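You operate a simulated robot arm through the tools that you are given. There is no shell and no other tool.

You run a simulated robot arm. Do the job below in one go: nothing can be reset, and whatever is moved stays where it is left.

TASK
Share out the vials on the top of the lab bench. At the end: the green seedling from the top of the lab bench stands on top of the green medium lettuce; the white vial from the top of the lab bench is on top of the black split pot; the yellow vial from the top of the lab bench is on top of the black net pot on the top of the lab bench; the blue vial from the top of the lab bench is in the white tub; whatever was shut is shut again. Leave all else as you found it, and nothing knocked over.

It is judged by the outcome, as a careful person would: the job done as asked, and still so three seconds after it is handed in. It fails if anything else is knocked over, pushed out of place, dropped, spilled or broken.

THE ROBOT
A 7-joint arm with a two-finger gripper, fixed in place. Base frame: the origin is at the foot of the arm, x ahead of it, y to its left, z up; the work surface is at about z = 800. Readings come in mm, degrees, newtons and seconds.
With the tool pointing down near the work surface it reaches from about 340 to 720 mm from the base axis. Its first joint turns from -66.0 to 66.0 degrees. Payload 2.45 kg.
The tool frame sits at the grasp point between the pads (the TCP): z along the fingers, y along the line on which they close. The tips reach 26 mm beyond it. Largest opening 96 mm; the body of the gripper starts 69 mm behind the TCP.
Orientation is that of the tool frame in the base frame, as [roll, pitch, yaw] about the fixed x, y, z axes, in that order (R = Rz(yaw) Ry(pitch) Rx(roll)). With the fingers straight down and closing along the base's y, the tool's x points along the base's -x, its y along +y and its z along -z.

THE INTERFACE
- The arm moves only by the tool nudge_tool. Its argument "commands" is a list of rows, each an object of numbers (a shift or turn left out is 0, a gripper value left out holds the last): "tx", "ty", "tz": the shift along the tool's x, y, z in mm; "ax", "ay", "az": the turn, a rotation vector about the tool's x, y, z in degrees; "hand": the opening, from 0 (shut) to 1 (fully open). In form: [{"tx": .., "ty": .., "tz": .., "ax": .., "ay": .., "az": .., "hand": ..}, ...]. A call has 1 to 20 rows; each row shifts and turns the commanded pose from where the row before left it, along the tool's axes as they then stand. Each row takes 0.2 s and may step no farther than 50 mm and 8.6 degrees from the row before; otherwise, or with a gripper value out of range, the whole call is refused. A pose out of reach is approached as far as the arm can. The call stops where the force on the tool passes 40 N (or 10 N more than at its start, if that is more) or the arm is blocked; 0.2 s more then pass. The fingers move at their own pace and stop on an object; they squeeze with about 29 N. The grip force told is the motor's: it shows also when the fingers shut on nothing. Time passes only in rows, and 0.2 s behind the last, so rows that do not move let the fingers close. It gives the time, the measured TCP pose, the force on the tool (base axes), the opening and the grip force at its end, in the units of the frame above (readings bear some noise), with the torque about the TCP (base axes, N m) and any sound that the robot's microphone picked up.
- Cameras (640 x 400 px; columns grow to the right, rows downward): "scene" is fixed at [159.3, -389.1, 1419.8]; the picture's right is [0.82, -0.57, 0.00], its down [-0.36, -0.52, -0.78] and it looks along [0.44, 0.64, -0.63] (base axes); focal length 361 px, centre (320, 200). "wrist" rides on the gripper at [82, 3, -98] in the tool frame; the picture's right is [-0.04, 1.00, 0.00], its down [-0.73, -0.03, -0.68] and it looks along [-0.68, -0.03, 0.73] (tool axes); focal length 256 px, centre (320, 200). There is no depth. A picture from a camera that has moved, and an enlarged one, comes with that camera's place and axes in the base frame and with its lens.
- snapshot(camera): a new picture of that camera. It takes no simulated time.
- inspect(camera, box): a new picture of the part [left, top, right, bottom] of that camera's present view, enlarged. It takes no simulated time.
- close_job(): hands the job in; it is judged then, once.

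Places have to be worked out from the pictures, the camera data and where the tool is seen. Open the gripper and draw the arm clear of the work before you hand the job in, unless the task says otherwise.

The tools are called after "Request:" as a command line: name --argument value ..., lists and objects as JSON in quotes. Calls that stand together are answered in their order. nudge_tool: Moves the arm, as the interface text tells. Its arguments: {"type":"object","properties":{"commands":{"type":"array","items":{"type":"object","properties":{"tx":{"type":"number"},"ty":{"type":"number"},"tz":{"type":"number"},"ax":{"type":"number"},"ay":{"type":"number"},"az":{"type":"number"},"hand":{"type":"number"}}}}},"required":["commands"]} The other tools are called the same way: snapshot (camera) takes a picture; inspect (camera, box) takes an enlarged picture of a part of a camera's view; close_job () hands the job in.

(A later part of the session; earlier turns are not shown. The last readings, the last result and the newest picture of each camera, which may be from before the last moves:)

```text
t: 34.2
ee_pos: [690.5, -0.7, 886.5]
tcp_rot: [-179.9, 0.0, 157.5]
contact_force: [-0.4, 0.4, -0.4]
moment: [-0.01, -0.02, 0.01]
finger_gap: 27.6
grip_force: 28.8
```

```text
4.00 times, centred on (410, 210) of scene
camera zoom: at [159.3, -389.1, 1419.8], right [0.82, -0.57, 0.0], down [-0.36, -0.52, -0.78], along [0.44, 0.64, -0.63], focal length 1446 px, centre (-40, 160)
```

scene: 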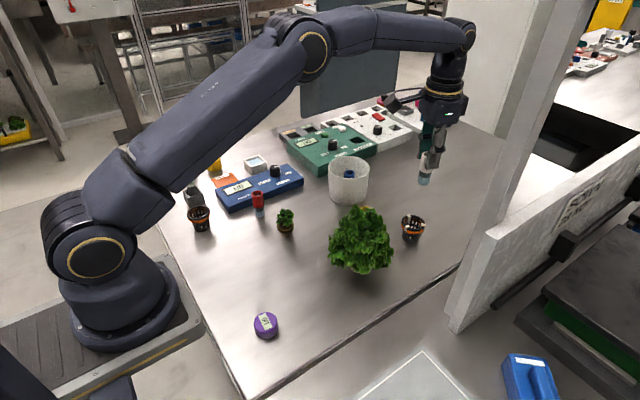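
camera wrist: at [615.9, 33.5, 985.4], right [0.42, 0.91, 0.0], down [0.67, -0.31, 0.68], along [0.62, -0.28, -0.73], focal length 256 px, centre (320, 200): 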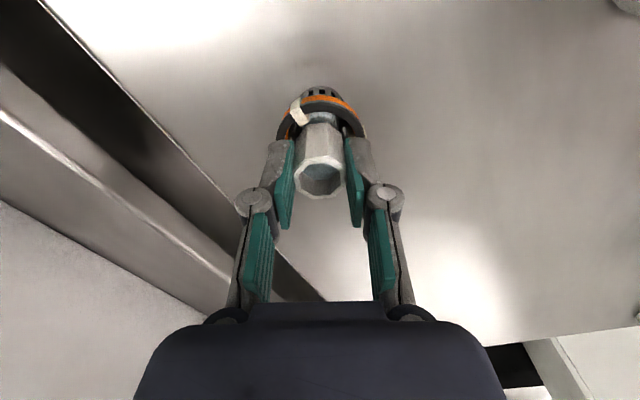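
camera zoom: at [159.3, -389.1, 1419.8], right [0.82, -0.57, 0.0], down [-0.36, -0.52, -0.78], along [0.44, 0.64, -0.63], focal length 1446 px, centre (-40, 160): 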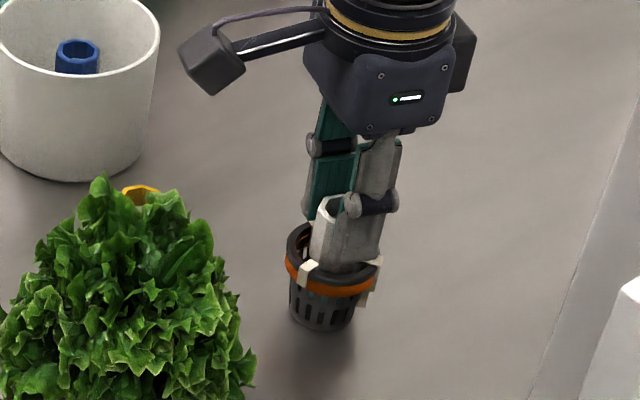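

The vial is inside between the clips with no contact; I lower in 1 mm steps.

Request:
nudge_tool --commands '[{"tz": 1}, {"tz": 1}, {"tz": 1}, {}]'

Request:
nudge_tool --commands '[{"tz": 1}, {}]'

Request:
nudge_tool --commands '[{"tz": 1}, {}]'

Request:
inspect --camera "wrist" --box '[250, 90, 390, 230]'

Request:
inspect --camera "scene" --box '[360, 160, 460, 260]'

```text
t: 35.2
ee_pos: [691.7, 0.4, 882.4]
tcp_rot: [-180.0, 0.0, 157.5]
contact_force: [0.2, 0.0, -0.6]
moment: [0.05, 0.02, -0.02]
finger_gap: 27.4
grip_force: 29.1
```

```text
t: 35.8
ee_pos: [689.9, -0.2, 881.4]
tcp_rot: [-180.0, 0.1, 157.5]
contact_force: [0.2, 0.7, -0.4]
moment: [-0.02, -0.04, 0.01]
finger_gap: 27.5
grip_force: 28.8
```

```text
t: 36.4
ee_pos: [690.1, 0.7, 881.2]
tcp_rot: [-179.9, 0.0, 157.5]
contact_force: [0.7, -1.0, -0.5]
moment: [0.01, 0.02, -0.02]
finger_gap: 27.6
grip_force: 29.2
```

```text
2.86 times, centred on (320, 160) of wrist
camera zoom: at [616.3, 33.8, 979.5], right [0.42, 0.91, 0.0], down [0.67, -0.31, 0.68], along [0.62, -0.28, -0.73], focal length 731 px, centre (320, 314)
```

zoom: 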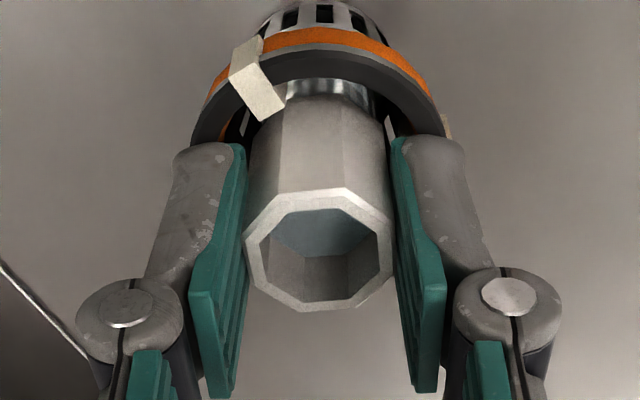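

```text
4.00 times, centred on (410, 210) of scene
camera zoom: at [159.3, -389.1, 1419.8], right [0.82, -0.57, 0.0], down [-0.36, -0.52, -0.78], along [0.44, 0.64, -0.63], focal length 1446 px, centre (-40, 160)
```

zoom: 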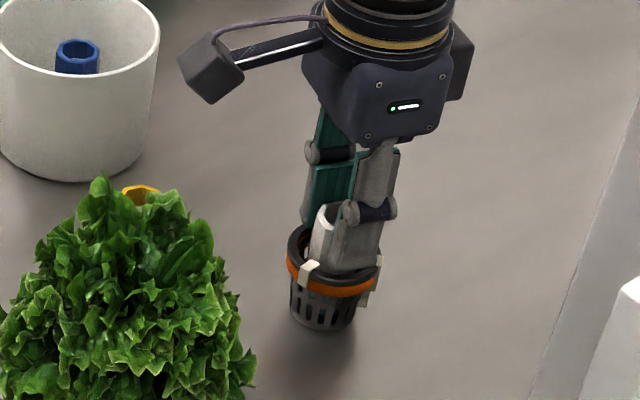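

Still no contact; I continue by 1 mm.

Request:
nudge_tool --commands '[{"tz": 1}, {}]'

Request:
nudge_tool --commands '[{"tz": 0.7}, {}]'

```text
t: 37.0
ee_pos: [690.9, -0.9, 880.2]
tcp_rot: [180.0, 0.0, 157.5]
contact_force: [-0.5, -0.3, 0.3]
moment: [-0.01, -0.02, 0.03]
finger_gap: 27.6
grip_force: 29.1
```

```text
t: 37.6
ee_pos: [690.0, 0.2, 880.1]
tcp_rot: [-179.9, 0.0, 157.6]
contact_force: [-1.3, 0.4, 3.0]
moment: [0.03, 0.02, 0.0]
finger_gap: 27.6
grip_force: 29.2
```

Light contact (3 N). I raise 0.5 mm and open the fingers just enough to release.

Request:
nudge_tool --commands '[{"tz": -0.6}, {"hand": 0.3}, {"hand": 0.34}, {"hand": 0.4}, {"hand": 0.45}, {}]'

Request:
inspect --camera "wrist" --box '[250, 90, 390, 230]'

Request:
inspect --camera "scene" --box '[360, 160, 460, 260]'

```text
t: 39.0
ee_pos: [690.0, 0.1, 879.6]
tcp_rot: [-180.0, 0.0, 157.4]
contact_force: [-0.4, -0.4, 0.1]
moment: [0.01, 0.02, 0.03]
finger_gap: 43.2
grip_force: 0.0
```

```text
2.86 times, centred on (320, 160) of wrist
camera zoom: at [616.2, 33.5, 978.5], right [0.42, 0.91, 0.0], down [0.67, -0.31, 0.68], along [0.62, -0.28, -0.73], focal length 731 px, centre (320, 314)
```

zoom: 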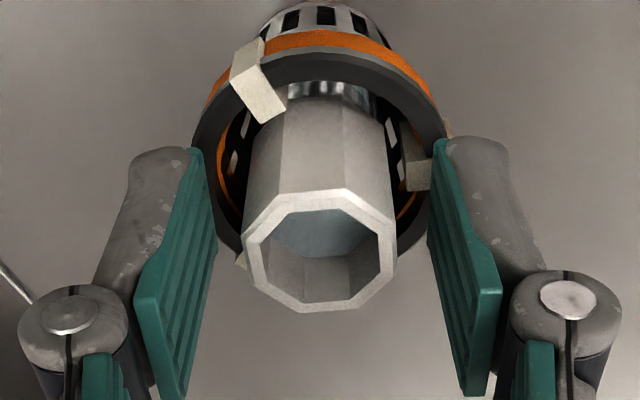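

```text
4.00 times, centred on (410, 210) of scene
camera zoom: at [159.3, -389.1, 1419.8], right [0.82, -0.57, 0.0], down [-0.36, -0.52, -0.78], along [0.44, 0.64, -0.63], focal length 1446 px, centre (-40, 160)
```

zoom: 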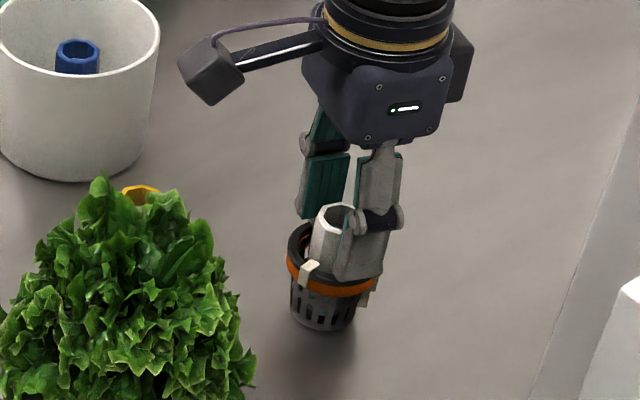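

The white vial stands upright in the split pot. I retract straight up, then hover above the yellow vial (≈ (606,79)).

Request:
nudge_tool --commands '[{"tz": -8}, {"tz": -25}, {"tz": -40}, {"tz": -40}, {"tz": -17}, {"tx": 27, "ty": 10.2}, {"tx": 27, "ty": 10.2}, {"tx": 27, "ty": 10.2}, {"tx": 26.9, "ty": 10.2}, {"hand": 0.55}, {}]'

Request:
snapshot --camera "wrist"

Request:
inspect --camera "wrist" --box '[270, 40, 370, 140]'

Request:
snapshot --camera "scene"

```text
t: 41.4
ee_pos: [605.6, 79.0, 1009.6]
tcp_rot: [180.0, 0.0, 157.5]
contact_force: [-0.1, 0.5, 0.1]
moment: [0.01, 0.03, 0.0]
finger_gap: 52.9
grip_force: 0.0
```

```text
taken
camera wrist: at [530.5, 112.5, 1107.8], right [0.42, 0.91, 0.0], down [0.67, -0.31, 0.68], along [0.62, -0.28, -0.73], focal length 256 px, centre (320, 200)
```

wrist: 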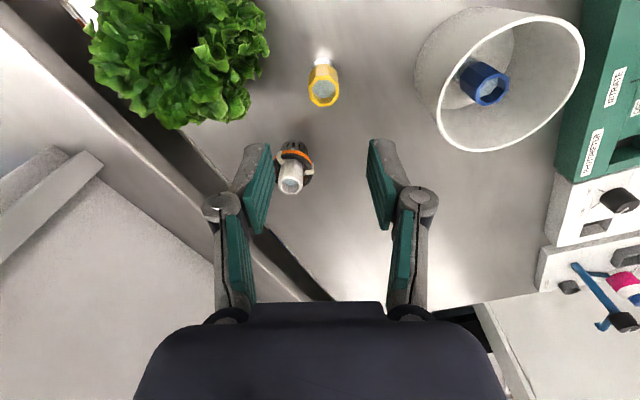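

```text
4.00 times, centred on (320, 90) of wrist
camera zoom: at [530.5, 112.5, 1107.8], right [0.42, 0.91, 0.0], down [0.67, -0.31, 0.68], along [0.62, -0.28, -0.73], focal length 1024 px, centre (320, 640)
```

zoom: 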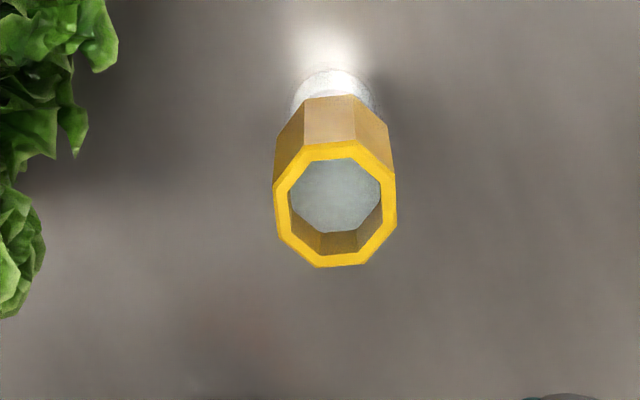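

```text
taken
```

scene: 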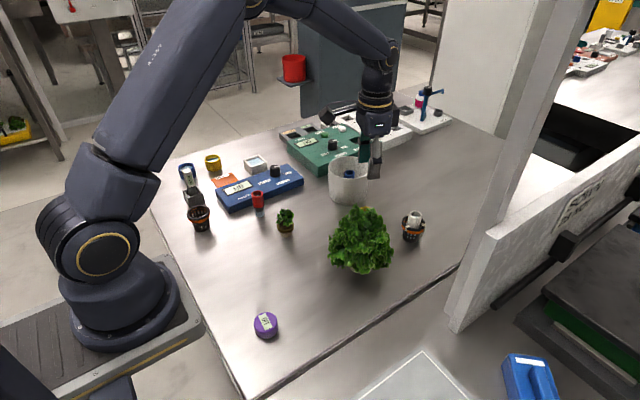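

The octagon flats match this yaw. It sits ≈ 3.5 mm further and 3.2 mm to the tool's +y; I correct, descend to z ≈ 890 and recheck before gripping.

Request:
nudge_tool --commands '[{"tx": -3.5, "ty": 3.2}, {"tz": 30}, {"tz": 40}, {"tz": 30}, {"tz": 18}, {}, {}]'

Request:
snapshot --camera "wrist"

Request:
inspect --camera "wrist" --box '[250, 90, 390, 230]'

```text
t: 43.0
ee_pos: [608.0, 81.7, 891.0]
tcp_rot: [-180.0, 0.0, 157.6]
contact_force: [0.4, -0.6, 0.3]
moment: [0.0, 0.0, -0.01]
finger_gap: 52.8
grip_force: 0.1
```

```text
taken
camera wrist: at [535.0, 115.5, 988.7], right [0.42, 0.91, 0.0], down [0.67, -0.31, 0.68], along [0.62, -0.28, -0.73], focal length 256 px, centre (320, 200)
```

wrist: 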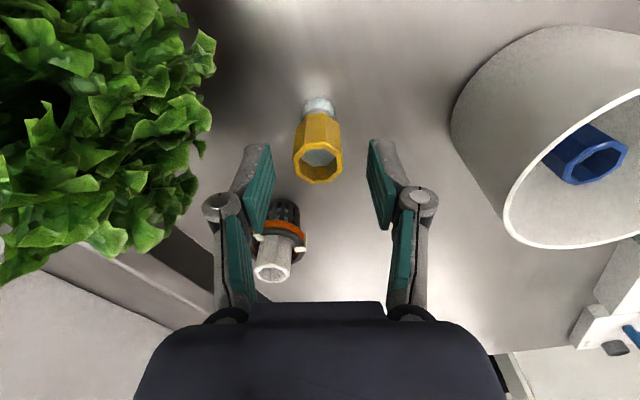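

```text
2.86 times, centred on (320, 160) of wrist
camera zoom: at [535.0, 115.5, 988.7], right [0.42, 0.91, 0.0], down [0.67, -0.31, 0.68], along [0.62, -0.28, -0.73], focal length 731 px, centre (320, 314)
```

zoom: 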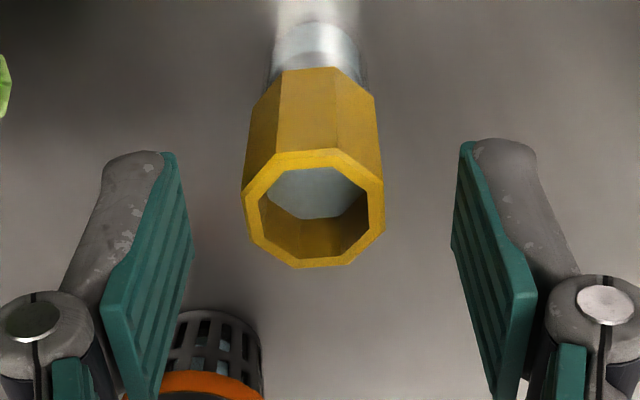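

Nearly centred; I shift −1.3 mm in tool y, descend to ≈ 876 and close.

Request:
nudge_tool --commands '[{"ty": -1.3, "tz": 8}, {"tz": 7.5}, {}, {"hand": 0}, {"hand": 0}, {"hand": 0}, {"hand": 0}, {"hand": 0}]'

Request:
inspect --camera "wrist" --box '[250, 90, 390, 230]'

```text
t: 44.8
ee_pos: [609.2, 78.4, 874.5]
tcp_rot: [180.0, 0.1, 157.5]
contact_force: [0.2, 0.0, 0.8]
moment: [0.0, 0.0, 0.01]
finger_gap: 27.2
grip_force: 28.9
```

```text
2.86 times, centred on (320, 160) of wrist
camera zoom: at [535.5, 113.5, 973.8], right [0.42, 0.91, 0.0], down [0.67, -0.31, 0.68], along [0.62, -0.28, -0.73], focal length 731 px, centre (320, 314)
```

zoom: 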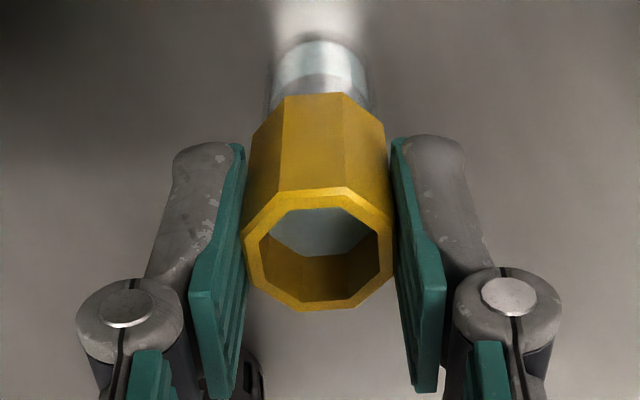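

Yellow vial gripped. I lift to z ≈ 1040, turn back, and carry it over the bench toward the net pot at ≈ (289,317).

Request:
nudge_tool --commands '[{"tz": -10}, {"tz": -25}, {"tz": -32}, {"tz": -32}, {"tz": -32, "az": -7.5}, {"tz": -24, "az": -7.5}, {"tz": -9, "az": -7.5}, {"tx": 8, "ty": 6}, {"tx": 18, "ty": 13}, {"tx": 27, "ty": 20}, {"tx": 30, "ty": 22}, {"tx": 30, "ty": 22}, {"tx": 30, "ty": 22}, {"tx": 30, "ty": 22}, {"tx": 30, "ty": 22}, {"tx": 30, "ty": 22}, {"tx": 30, "ty": 22}, {"tx": 27, "ty": 20}, {"tx": 18, "ty": 13}, {"tx": 8, "ty": 6}]'

Request:
nudge_tool --commands '[{}, {}]'

Request:
snapshot --camera "wrist"

Request:
snapshot --camera "scene"

```text
t: 49.0
ee_pos: [292.5, 311.1, 1041.5]
tcp_rot: [180.0, 0.0, -180.0]
contact_force: [-0.6, 0.1, 0.0]
moment: [0.01, 0.0, 0.03]
finger_gap: 27.5
grip_force: 28.8
```

```text
t: 49.6
ee_pos: [292.8, 311.1, 1040.2]
tcp_rot: [179.9, 0.0, 180.0]
contact_force: [-0.2, -0.2, -0.3]
moment: [0.0, -0.01, -0.02]
finger_gap: 27.5
grip_force: 29.6
```

```text
taken
camera wrist: at [211.7, 313.6, 1138.9], right [0.04, 1.0, 0.0], down [0.73, -0.03, 0.68], along [0.68, -0.03, -0.73], focal length 256 px, centre (320, 200)
```

wrist: 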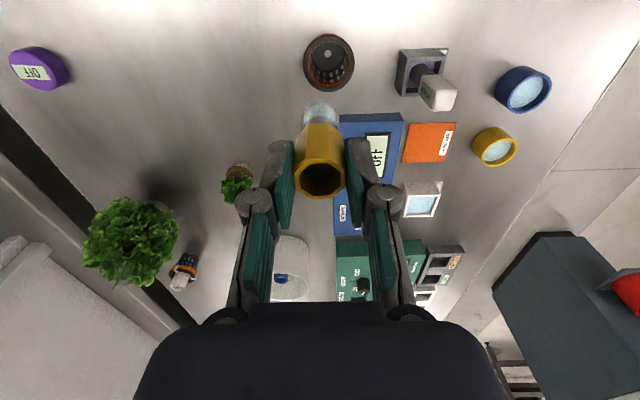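

```text
taken
```

scene: 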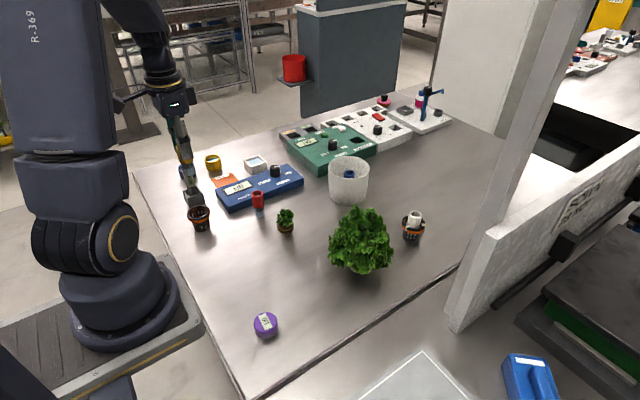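

Enlarging the pot below the held vial to measure its offset from the tool axis.

Request:
inspect --camera "wrist" --box '[260, 20, 400, 160]'

```text
2.86 times, centred on (330, 90) of wrist
camera zoom: at [211.7, 313.6, 1138.9], right [0.04, 1.0, 0.0], down [0.73, -0.03, 0.68], along [0.68, -0.03, -0.73], focal length 731 px, centre (291, 514)
```

zoom: 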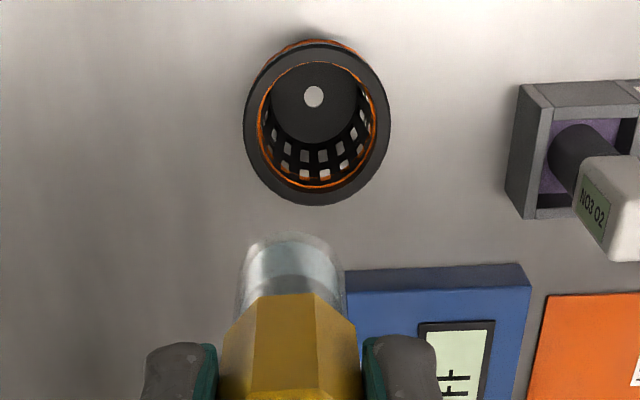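

The pot centre is 3.3 mm toward the base and 9.2 mm to +y of the tool axis. I correct and lower to z ≈ 888.

Request:
nudge_tool --commands '[{"tx": 3.3, "ty": 9.2}, {}, {"tz": 15}, {"tz": 28}, {"tz": 32}, {"tz": 27}, {"tz": 20}, {"tz": 12}, {"tz": 8}, {"tz": 6}, {"tz": 4}, {}, {}]'

Request:
inspect --camera "wrist" --box '[250, 90, 390, 230]'

Request:
inspect --camera "scene" --box '[150, 140, 250, 250]'

```text
t: 52.4
ee_pos: [291.1, 321.5, 887.9]
tcp_rot: [-180.0, -0.1, -179.9]
contact_force: [-0.5, -0.2, 0.0]
moment: [-0.01, 0.02, -0.01]
finger_gap: 27.3
grip_force: 29.1
```

```text
2.86 times, centred on (320, 160) of wrist
camera zoom: at [209.7, 323.7, 986.2], right [0.04, 1.0, 0.0], down [0.73, -0.03, 0.68], along [0.68, -0.03, -0.73], focal length 731 px, centre (320, 314)
```

zoom: 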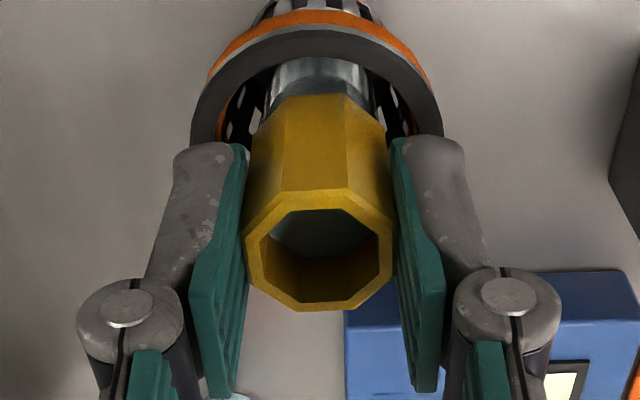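

```text
3.64 times, centred on (200, 195) of scene
camera zoom: at [159.3, -389.1, 1419.8], right [0.82, -0.57, 0.0], down [-0.36, -0.52, -0.78], along [0.44, 0.64, -0.63], focal length 1314 px, centre (756, 218)
```

zoom: 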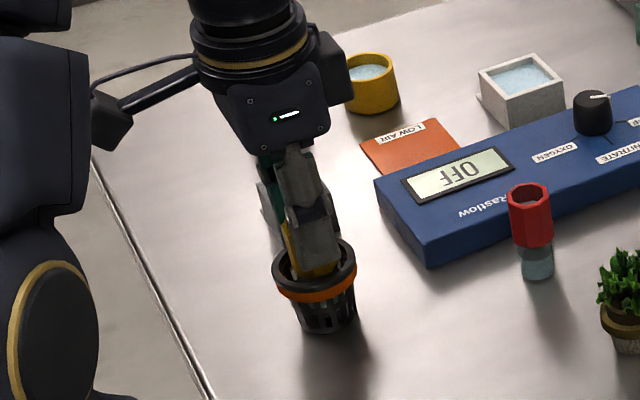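

The vial is centred in the pot with no contact; lowering in small steps to the floor (expected TCP ≈ 879).

Request:
nudge_tool --commands '[{"tz": 2}, {"tz": 2}, {"tz": 1.5}, {}]'

Request:
nudge_tool --commands '[{"tz": 1}, {}]'

Request:
nudge_tool --commands '[{"tz": 1}, {}]'

Request:
nudge_tool --commands '[{"tz": 0.7}, {}]'

```text
t: 53.4
ee_pos: [290.3, 320.2, 883.5]
tcp_rot: [179.9, 0.1, -180.0]
contact_force: [0.0, 0.7, -0.6]
moment: [-0.01, -0.01, 0.04]
finger_gap: 27.1
grip_force: 28.9
```

```text
t: 54.0
ee_pos: [289.8, 320.9, 881.3]
tcp_rot: [180.0, 0.1, 179.9]
contact_force: [-0.2, 0.0, -0.8]
moment: [0.0, -0.02, 0.0]
finger_gap: 27.0
grip_force: 29.3
```

```text
t: 54.6
ee_pos: [291.1, 320.6, 880.6]
tcp_rot: [-180.0, 0.0, -180.0]
contact_force: [-0.5, 0.1, -0.9]
moment: [0.0, 0.0, 0.03]
finger_gap: 27.6
grip_force: 28.7
```

```text
t: 55.2
ee_pos: [290.8, 320.3, 879.7]
tcp_rot: [179.9, 0.0, 179.9]
contact_force: [-0.7, 0.3, -0.3]
moment: [0.02, -0.02, 0.01]
finger_gap: 27.4
grip_force: 29.0
```

Request:
nudge_tool --commands '[{"tz": 0.8}, {}]'

Request:
nudge_tool --commands '[{"tz": 0.8}, {}]'

Request:
inspect --camera "wrist" --box '[250, 90, 390, 230]'

```text
t: 55.8
ee_pos: [290.8, 320.7, 879.2]
tcp_rot: [179.9, -0.1, 180.0]
contact_force: [-1.0, 0.3, 1.4]
moment: [-0.01, 0.02, 0.01]
finger_gap: 27.4
grip_force: 29.0
```

```text
t: 56.4
ee_pos: [290.3, 320.6, 878.5]
tcp_rot: [179.9, 0.0, -180.0]
contact_force: [0.1, -0.2, 10.2]
moment: [0.02, 0.05, 0.01]
finger_gap: 27.3
grip_force: 29.0
```

```text
2.86 times, centred on (320, 160) of wrist
camera zoom: at [209.1, 323.3, 976.8], right [0.04, 1.0, 0.0], down [0.73, -0.03, 0.68], along [0.68, -0.03, -0.73], focal length 731 px, centre (320, 314)
```

zoom: 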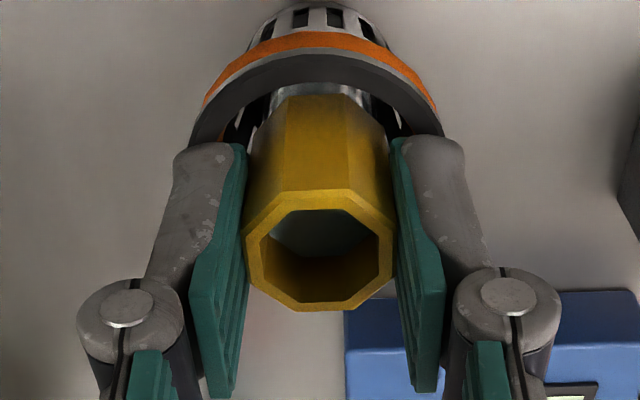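

The vial rests on the pot floor (10 N). I relieve by 0.8 mm and open to release.

Request:
nudge_tool --commands '[{"tz": -0.8}, {"hand": 0.3}, {"hand": 0.34}, {"hand": 0.4}, {"hand": 0.45}, {}]'

Request:
inspect --camera "wrist" --box '[250, 90, 390, 230]'

```text
t: 57.8
ee_pos: [290.3, 320.2, 878.7]
tcp_rot: [-179.9, 0.0, 180.0]
contact_force: [-0.2, -0.5, 0.3]
moment: [-0.02, 0.0, 0.01]
finger_gap: 43.6
grip_force: 0.1
```

```text
2.86 times, centred on (320, 160) of wrist
camera zoom: at [208.9, 323.0, 976.9], right [0.04, 1.0, 0.0], down [0.73, -0.03, 0.68], along [0.68, -0.03, -0.73], focal length 731 px, centre (320, 314)
```

zoom: 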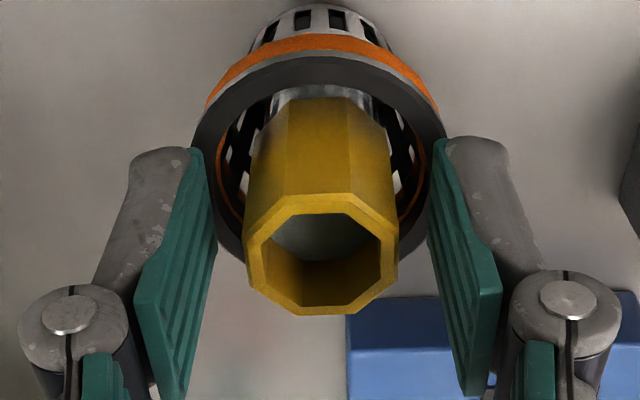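

The yellow vial stands in the net pot. I retract and go to view the seedling from a standoff.

Request:
nudge_tool --commands '[{"tz": -8}, {"tz": -25}, {"tz": -40}, {"tz": -40}, {"tz": -20}, {"tx": -35, "ty": -28}, {"tx": -40, "ty": -35}, {"tx": -40, "ty": -38}, {"tx": -30, "ty": -37}, {"tx": -15}, {"hand": 0.75}, {}]'

Request:
snapshot --camera "wrist"

Request:
inspect --camera "wrist" --box '[270, 40, 370, 140]'

Request:
inspect --camera "scene" --box '[260, 190, 320, 250]'

Request:
inspect --camera "scene" --box '[160, 160, 260, 260]'

```text
refused: row 7 steps farther than a row can; nothing moved
```

```text
taken
camera wrist: at [208.9, 323.0, 976.9], right [0.04, 1.0, 0.0], down [0.73, -0.03, 0.68], along [0.68, -0.03, -0.73], focal length 256 px, centre (320, 200)
```

wrist: 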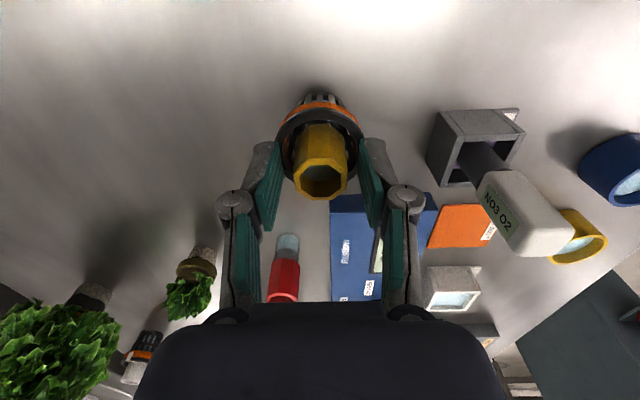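

```text
4.00 times, centred on (320, 90) of wrist
camera zoom: at [208.9, 323.0, 976.9], right [0.04, 1.0, 0.0], down [0.73, -0.03, 0.68], along [0.68, -0.03, -0.73], focal length 1024 px, centre (320, 640)
```

zoom: 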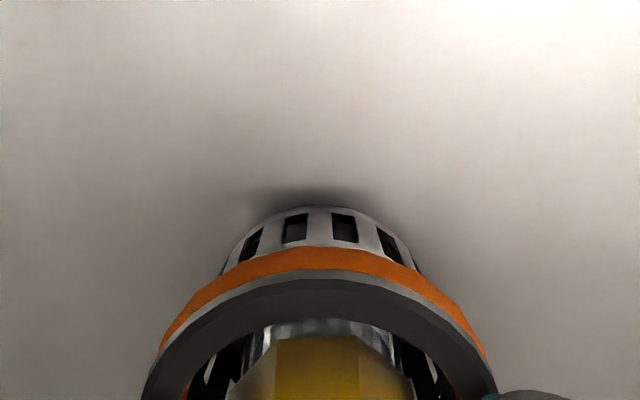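

```text
6.67 times, centred on (290, 220) of scene
camera zoom: at [159.3, -389.1, 1419.8], right [0.82, -0.57, 0.0], down [-0.36, -0.52, -0.78], along [0.44, 0.64, -0.63], focal length 2410 px, centre (520, 67)
```

zoom: 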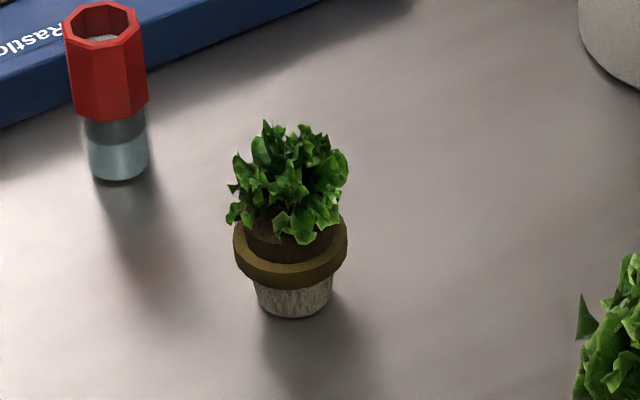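

```text
4.00 times, centred on (210, 210) of scene
camera zoom: at [159.3, -389.1, 1419.8], right [0.82, -0.57, 0.0], down [-0.36, -0.52, -0.78], along [0.44, 0.64, -0.63], focal length 1446 px, centre (760, 160)
```

zoom: 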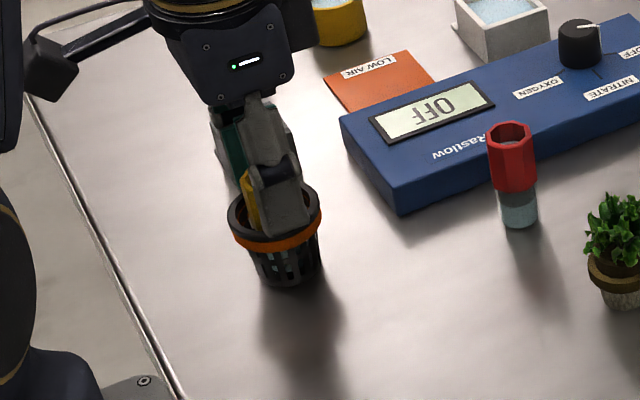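

That call was refused for one over-long step, so nothing moved. The seedling has a 40 mm collar at about z 817–826 to grip. I redo the retreat with shorter steps.

Request:
nudge_tool --commands '[{"tz": -8}, {"tz": -25}, {"tz": -40}, {"tz": -40}, {"tz": -10}, {"tx": -30, "ty": -28}, {"tx": -32, "ty": -28}, {"tx": -32, "ty": -28}, {"tx": -32, "ty": -28}, {"tx": -32, "ty": -26}, {"hand": 0.75}, {}]'

Request:
snapshot --camera "wrist"

Request:
inspect --camera "wrist" --box '[270, 40, 370, 140]'

Request:
inspect --camera "scene" --box '[160, 160, 260, 260]'

```text
t: 60.4
ee_pos: [448.3, 182.1, 1002.7]
tcp_rot: [-180.0, 0.0, 179.9]
contact_force: [-0.3, 0.6, 0.5]
moment: [0.02, 0.01, -0.01]
finger_gap: 72.0
grip_force: 0.0
```

```text
taken
camera wrist: at [367.9, 184.7, 1101.6], right [0.04, 1.0, 0.0], down [0.73, -0.03, 0.68], along [0.68, -0.03, -0.73], focal length 256 px, centre (320, 200)
```

wrist: 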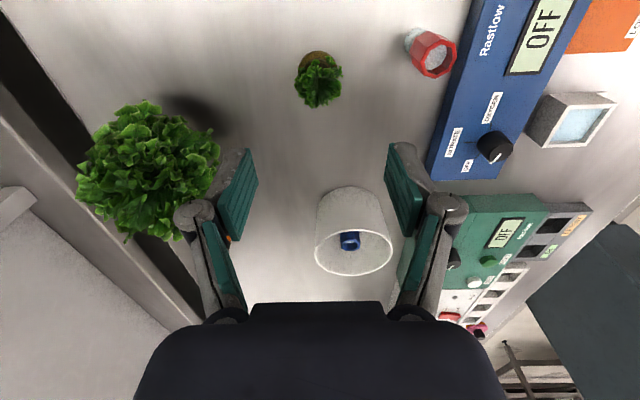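

```text
4.00 times, centred on (320, 90) of wrist
camera zoom: at [367.9, 184.7, 1101.6], right [0.04, 1.0, 0.0], down [0.73, -0.03, 0.68], along [0.68, -0.03, -0.73], focal length 1024 px, centre (320, 640)
```

zoom: 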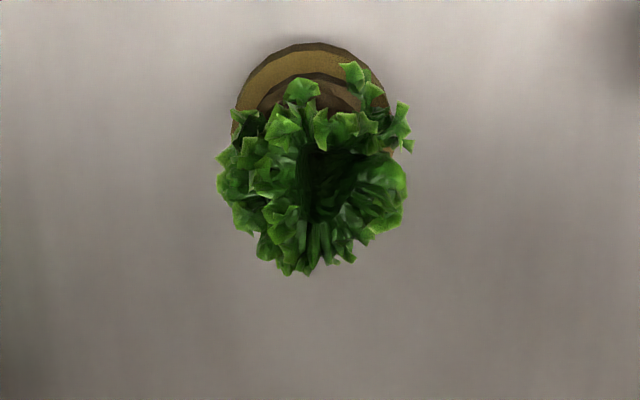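

```text
4.00 times, centred on (210, 210) of scene
camera zoom: at [159.3, -389.2, 1419.8], right [0.82, -0.57, 0.0], down [-0.36, -0.52, -0.78], along [0.44, 0.64, -0.63], focal length 1446 px, centre (760, 160)
```

zoom: 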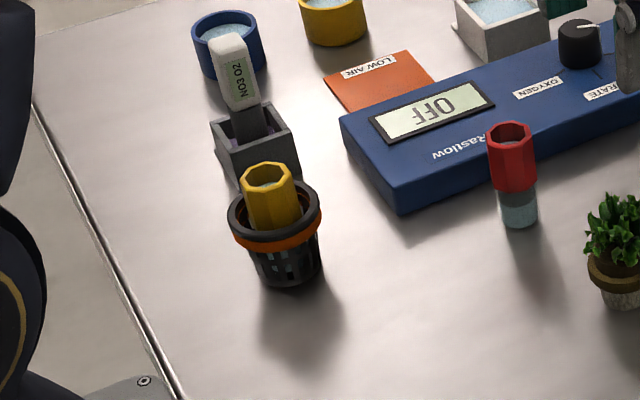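

Yellow vial confirmed in the net pot; seedling axis ≈ (448,179.7). Before gripping it, I look at the lettuce crown from above by hovering high and tilting the hand so the camera looks down.

Request:
nudge_tool --commands '[{"tz": -40}, {"tz": -47}, {"tx": -10, "ty": -36}, {"tx": -12, "ty": -36}, {"tx": -12, "ty": -36}, {"tx": -12, "ty": -36}, {"tx": -11, "ty": -36}, {"ay": 8.5}, {"ay": 8.5}, {"ay": 8.5}, {"ay": 8.5}, {"ay": 8.5}, {"hand": 1}, {}, {}]'

Request:
snapshot --camera "wrist"

Request:
snapshot --camera "scene"

```text
t: 63.6
ee_pos: [506.3, 2.2, 1088.7]
tcp_rot: [-179.9, -42.5, -179.9]
contact_force: [-0.1, 0.3, 1.1]
moment: [-0.01, 0.0, 0.0]
finger_gap: 96.3
grip_force: 0.1
```

```text
taken
camera wrist: at [512.4, 5.2, 1216.6], right [0.03, 1.0, -0.03], down [1.0, -0.03, 0.0], along [0.0, -0.03, -1.0], focal length 256 px, centre (320, 200)
```

wrist: 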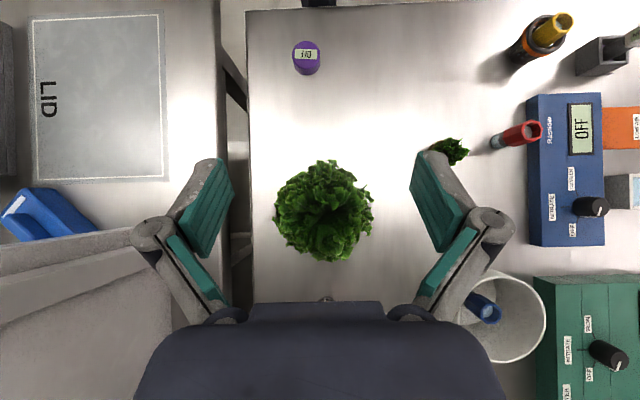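

```text
taken
```

scene: 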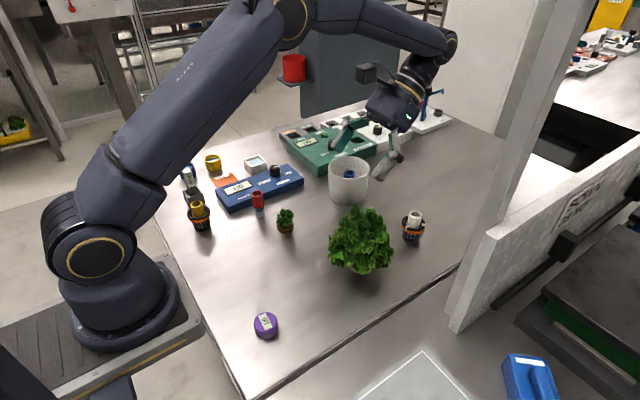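

The camera now looks straight down on the lettuce; I enlarge it.

Request:
inspect --camera "wrist" --box '[260, 150, 390, 280]'

Request:
inspect --camera "scene" --box '[310, 190, 410, 290]'

```text
3.08 times, centred on (325, 215) of wrist
camera zoom: at [512.4, 5.2, 1216.6], right [0.03, 1.0, -0.03], down [1.0, -0.03, 0.0], along [0.0, -0.03, -1.0], focal length 788 px, centre (305, 154)
```

zoom: 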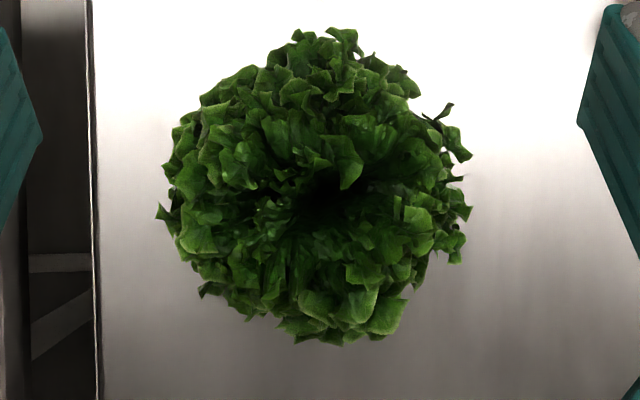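

```text
4.00 times, centred on (360, 240) of scene
camera zoom: at [159.3, -389.1, 1419.8], right [0.82, -0.57, 0.0], down [-0.36, -0.52, -0.78], along [0.44, 0.64, -0.63], focal length 1446 px, centre (160, 40)
```

zoom: 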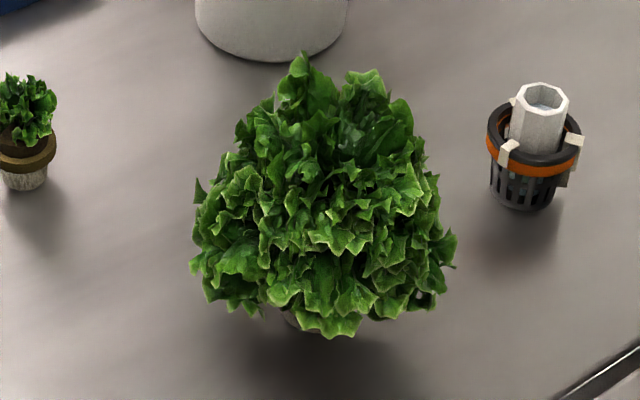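

The lettuce crown is centred at about (528,4), with a small dip in the middle. I untilt and go back to the seedling, descending to z ≈ 900 to recheck alignment.

Request:
nudge_tool --commands '[{"ay": -8.5, "hand": 0.75}, {"ay": -8.5}, {"ay": -8.5}, {"ay": -8.5}, {"ay": -8.5}, {"tx": 12, "ty": 36}, {"tx": 12, "ty": 36}, {"tx": 12, "ty": 36}, {"tx": 12, "ty": 36}, {"tx": 9, "ty": 33.5}, {"tz": 40}, {"tz": 45}, {"tz": 45}, {"tz": 40}, {"tz": 20}, {}, {}]'

Request:
snapshot --camera "wrist"

Request:
inspect --camera "wrist" --box '[240, 60, 400, 220]'

Request:
inspect --camera "scene" --box '[230, 150, 330, 250]'

```text
t: 67.2
ee_pos: [450.6, 180.1, 899.3]
tcp_rot: [-180.0, -0.1, -180.0]
contact_force: [-0.5, 0.2, 0.7]
moment: [-0.01, -0.01, 0.0]
finger_gap: 72.0
grip_force: 0.0
```

```text
taken
camera wrist: at [368.3, 182.8, 997.3], right [0.04, 1.0, 0.0], down [0.73, -0.03, 0.68], along [0.68, -0.03, -0.73], focal length 256 px, centre (320, 200)
```

wrist: 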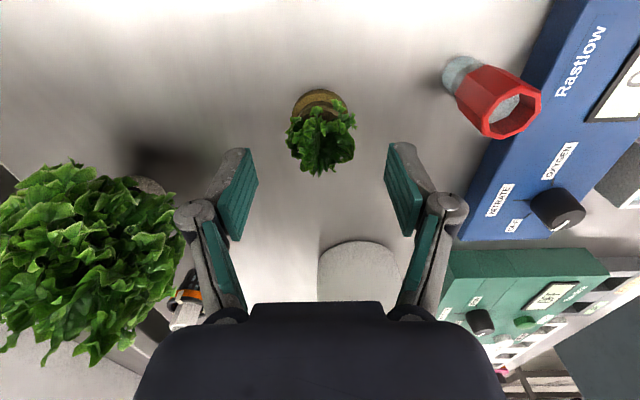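

```text
2.50 times, centred on (320, 140) of wrist
camera zoom: at [368.3, 182.8, 997.3], right [0.04, 1.0, 0.0], down [0.73, -0.03, 0.68], along [0.68, -0.03, -0.73], focal length 640 px, centre (320, 350)
```

zoom: 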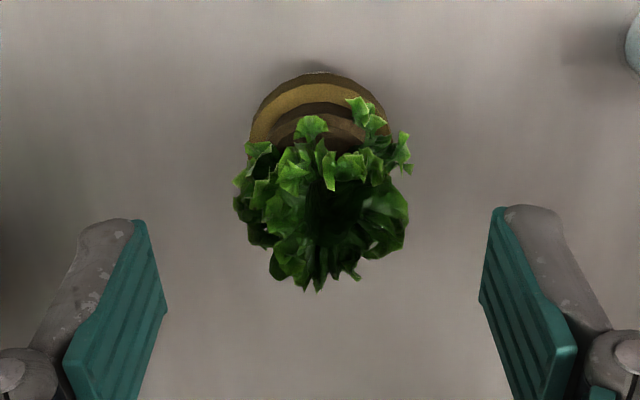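

```text
4.00 times, centred on (280, 200) of scene
camera zoom: at [159.3, -389.1, 1419.8], right [0.82, -0.57, 0.0], down [-0.36, -0.52, -0.78], along [0.44, 0.64, -0.63], focal length 1446 px, centre (480, 200)
```

zoom: 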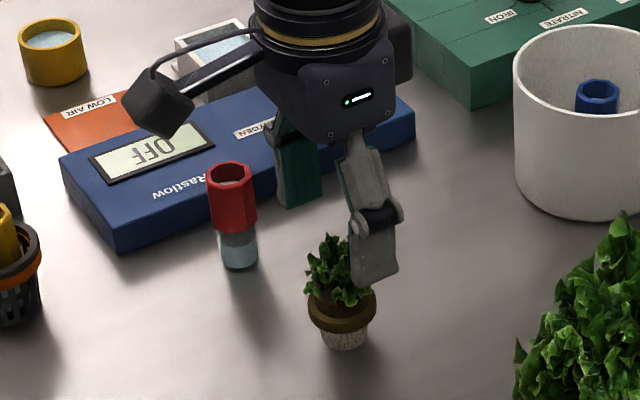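

Centred. I narrow the opening a little, descend to z ≈ 842 so the pads' lower ends span the collar, and close.

Request:
nudge_tool --commands '[{"hand": 0.66, "tz": 15}, {"tz": 20}, {"tz": 15}, {"tz": 7.5}, {}, {"hand": 0.45}, {"hand": 0}, {"hand": 0}, {"hand": 0}, {"hand": 0}, {"hand": 0}]'

Request:
inspect --camera "wrist" --box '[240, 90, 400, 250]'

Request:
inspect --camera "scene" --box '[250, 180, 330, 260]'

```text
t: 69.6
ee_pos: [449.1, 180.0, 841.6]
tcp_rot: [-180.0, 0.0, -179.9]
contact_force: [-0.5, -0.3, 0.5]
moment: [0.02, -0.02, 0.0]
finger_gap: 28.3
grip_force: 28.9
```

```text
2.50 times, centred on (320, 170) of wrist
camera zoom: at [367.1, 182.9, 939.7], right [0.04, 1.0, 0.0], down [0.73, -0.03, 0.68], along [0.68, -0.03, -0.73], focal length 640 px, centre (320, 275)
```

zoom: 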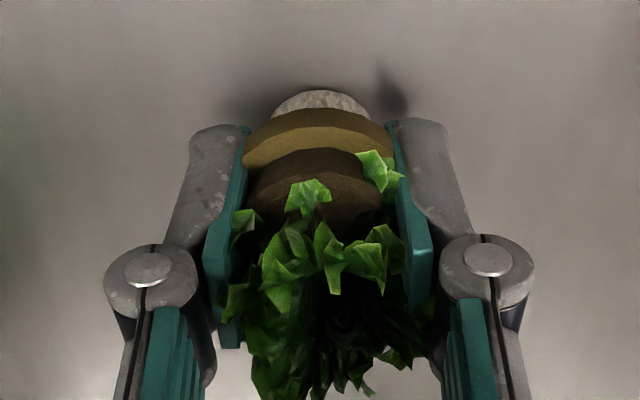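

```text
5.00 times, centred on (290, 220) of scene
camera zoom: at [159.3, -389.2, 1419.8], right [0.82, -0.57, 0.0], down [-0.36, -0.52, -0.78], along [0.44, 0.64, -0.63], focal length 1807 px, centre (470, 100)
```

zoom: 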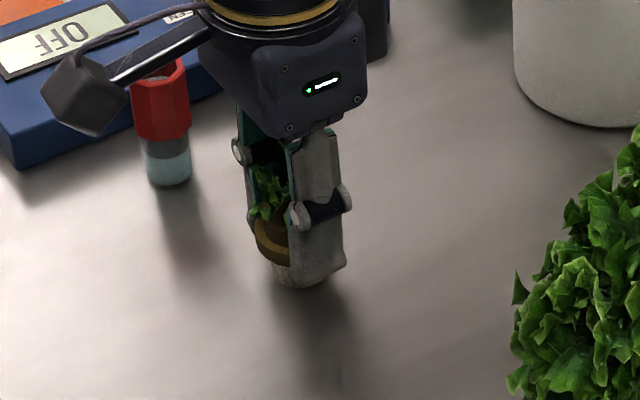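

The fingers stopped at 28 mm on the seedling with full grip force. I lift a little and check that it comes up straight.

Request:
nudge_tool --commands '[{"tz": -5}, {"tz": -10}, {"tz": -15}, {"tz": -15}, {"tz": -5}, {}, {}]'

Request:
inspect --camera "wrist" --box '[240, 90, 400, 250]'

Request:
inspect --camera "scene" --box '[250, 160, 350, 260]'

```text
t: 71.2
ee_pos: [447.8, 179.4, 890.7]
tcp_rot: [-180.0, 0.0, 180.0]
contact_force: [-0.2, 0.3, -0.6]
moment: [-0.04, -0.02, 0.02]
finger_gap: 28.0
grip_force: 29.4
```

```text
2.50 times, centred on (320, 170) of wrist
camera zoom: at [366.3, 182.6, 990.1], right [0.04, 1.0, 0.0], down [0.73, -0.03, 0.68], along [0.68, -0.03, -0.73], focal length 640 px, centre (320, 275)
```

zoom: 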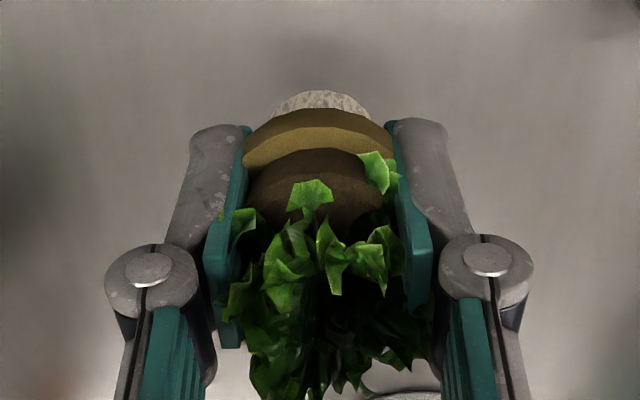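

```text
4.00 times, centred on (300, 210) of scene
camera zoom: at [159.3, -389.1, 1419.8], right [0.82, -0.57, 0.0], down [-0.36, -0.52, -0.78], along [0.44, 0.64, -0.63], focal length 1446 px, centre (400, 160)
```

zoom: 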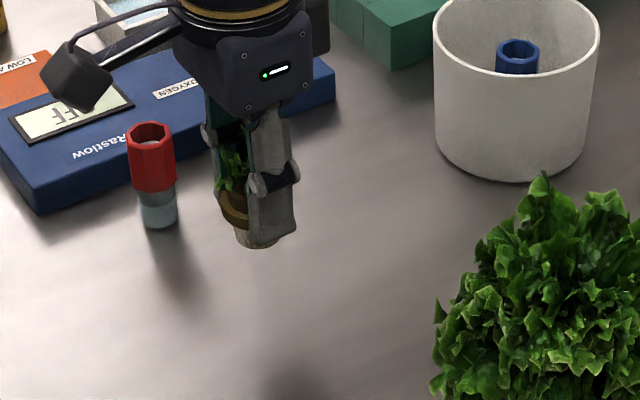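

The seedling lifted cleanly, with its bottom 42 mm below the TCP. I raise to z ≈ 1060 and travel to above the lettuce crown (528,4).

Request:
nudge_tool --commands '[{"tz": -20}, {"tz": -35}, {"tz": -40}, {"tz": -40}, {"tz": -25}, {"tz": -8}, {"tx": -5, "ty": -10}, {"tx": -10, "ty": -20}, {"tx": -13, "ty": -30}, {"tx": -13, "ty": -30}, {"tx": -13, "ty": -30}, {"tx": -12, "ty": -28}, {"tx": -9, "ty": -18}, {"tx": -5, "ty": -9.7}, {}, {}]'

Request:
snapshot --camera "wrist"

Request:
inspect --camera "scene" --box '[300, 120, 440, 290]'

Request:
inspect --camera "wrist" --box '[240, 30, 400, 190]'

```text
t: 74.6
ee_pos: [530.0, 4.5, 1057.8]
tcp_rot: [180.0, 0.0, 180.0]
contact_force: [0.1, -0.1, 0.0]
moment: [0.0, 0.02, 0.01]
finger_gap: 29.2
grip_force: 29.0
```

```text
taken
camera wrist: at [448.5, 8.1, 1157.0], right [0.04, 1.0, 0.0], down [0.73, -0.03, 0.68], along [0.68, -0.03, -0.73], focal length 256 px, centre (320, 200)
```

wrist: 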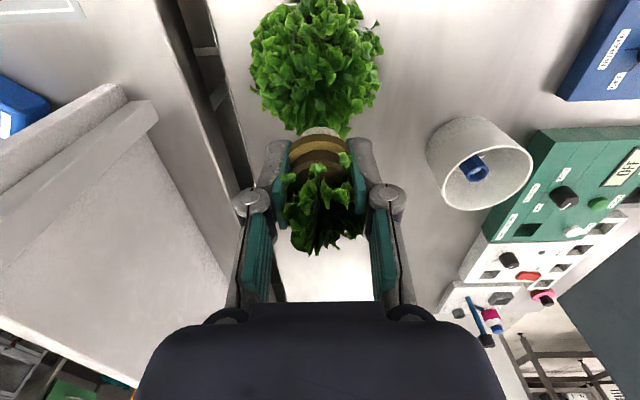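

```text
2.35 times, centred on (370, 205) of scene
camera zoom: at [159.3, -389.1, 1419.8], right [0.82, -0.57, 0.0], down [-0.36, -0.52, -0.78], along [0.44, 0.64, -0.63], focal length 850 px, centre (202, 188)
```

zoom: 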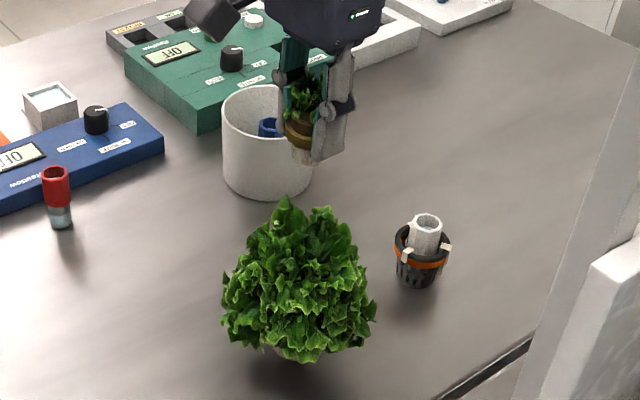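

```text
2.50 times, centred on (320, 110) of wrist
camera zoom: at [448.5, 8.1, 1157.0], right [0.04, 1.0, 0.0], down [0.73, -0.03, 0.68], along [0.68, -0.03, -0.73], focal length 640 px, centre (320, 425)
```

zoom: 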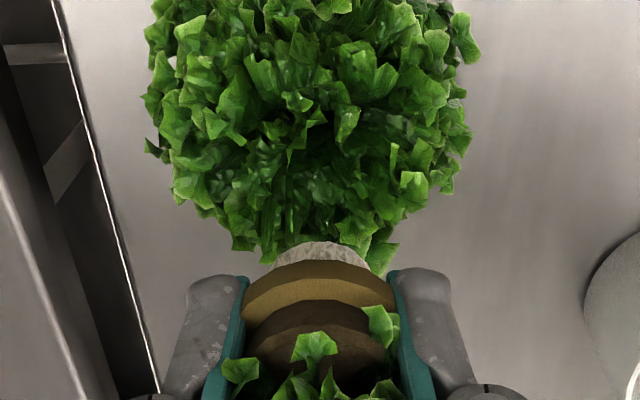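

The seedling hangs upright right above the crown. I lower to bottom ≈ z 972 and then feel for contact in small steps.

Request:
nudge_tool --commands '[{"tz": 10}, {"tz": 14}, {"tz": 12}, {"tz": 8}, {}, {}]'

Request:
inspect --camera "scene" --box '[300, 120, 440, 290]'

Request:
snapshot --camera "wrist"

```text
t: 76.0
ee_pos: [528.1, 2.4, 1014.9]
tcp_rot: [-180.0, 0.0, -180.0]
contact_force: [1.1, -0.2, 0.1]
moment: [0.0, 0.0, -0.01]
finger_gap: 29.2
grip_force: 28.5
```

```text
2.35 times, centred on (370, 205) of scene
camera zoom: at [159.3, -389.1, 1419.8], right [0.82, -0.57, 0.0], down [-0.36, -0.52, -0.78], along [0.44, 0.64, -0.63], focal length 850 px, centre (202, 188)
```

zoom: 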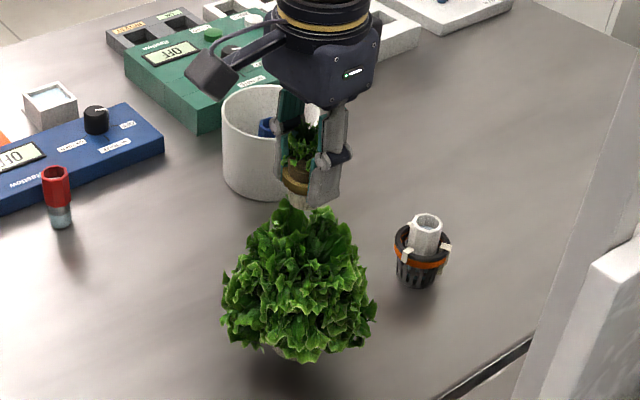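

```text
taken
camera wrist: at [447.2, 5.9, 1113.9], right [0.04, 1.0, 0.0], down [0.73, -0.03, 0.68], along [0.68, -0.03, -0.73], focal length 256 px, centre (320, 200)
```

wrist: 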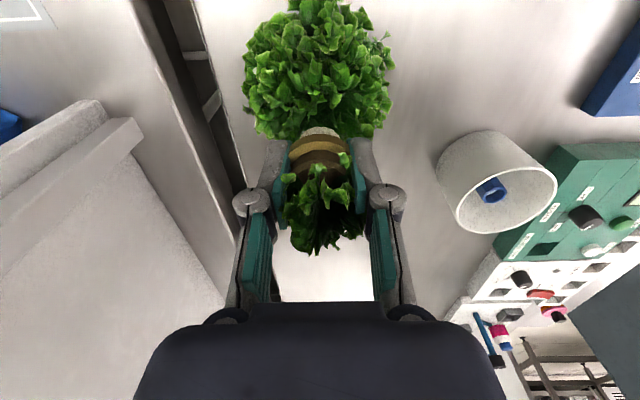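

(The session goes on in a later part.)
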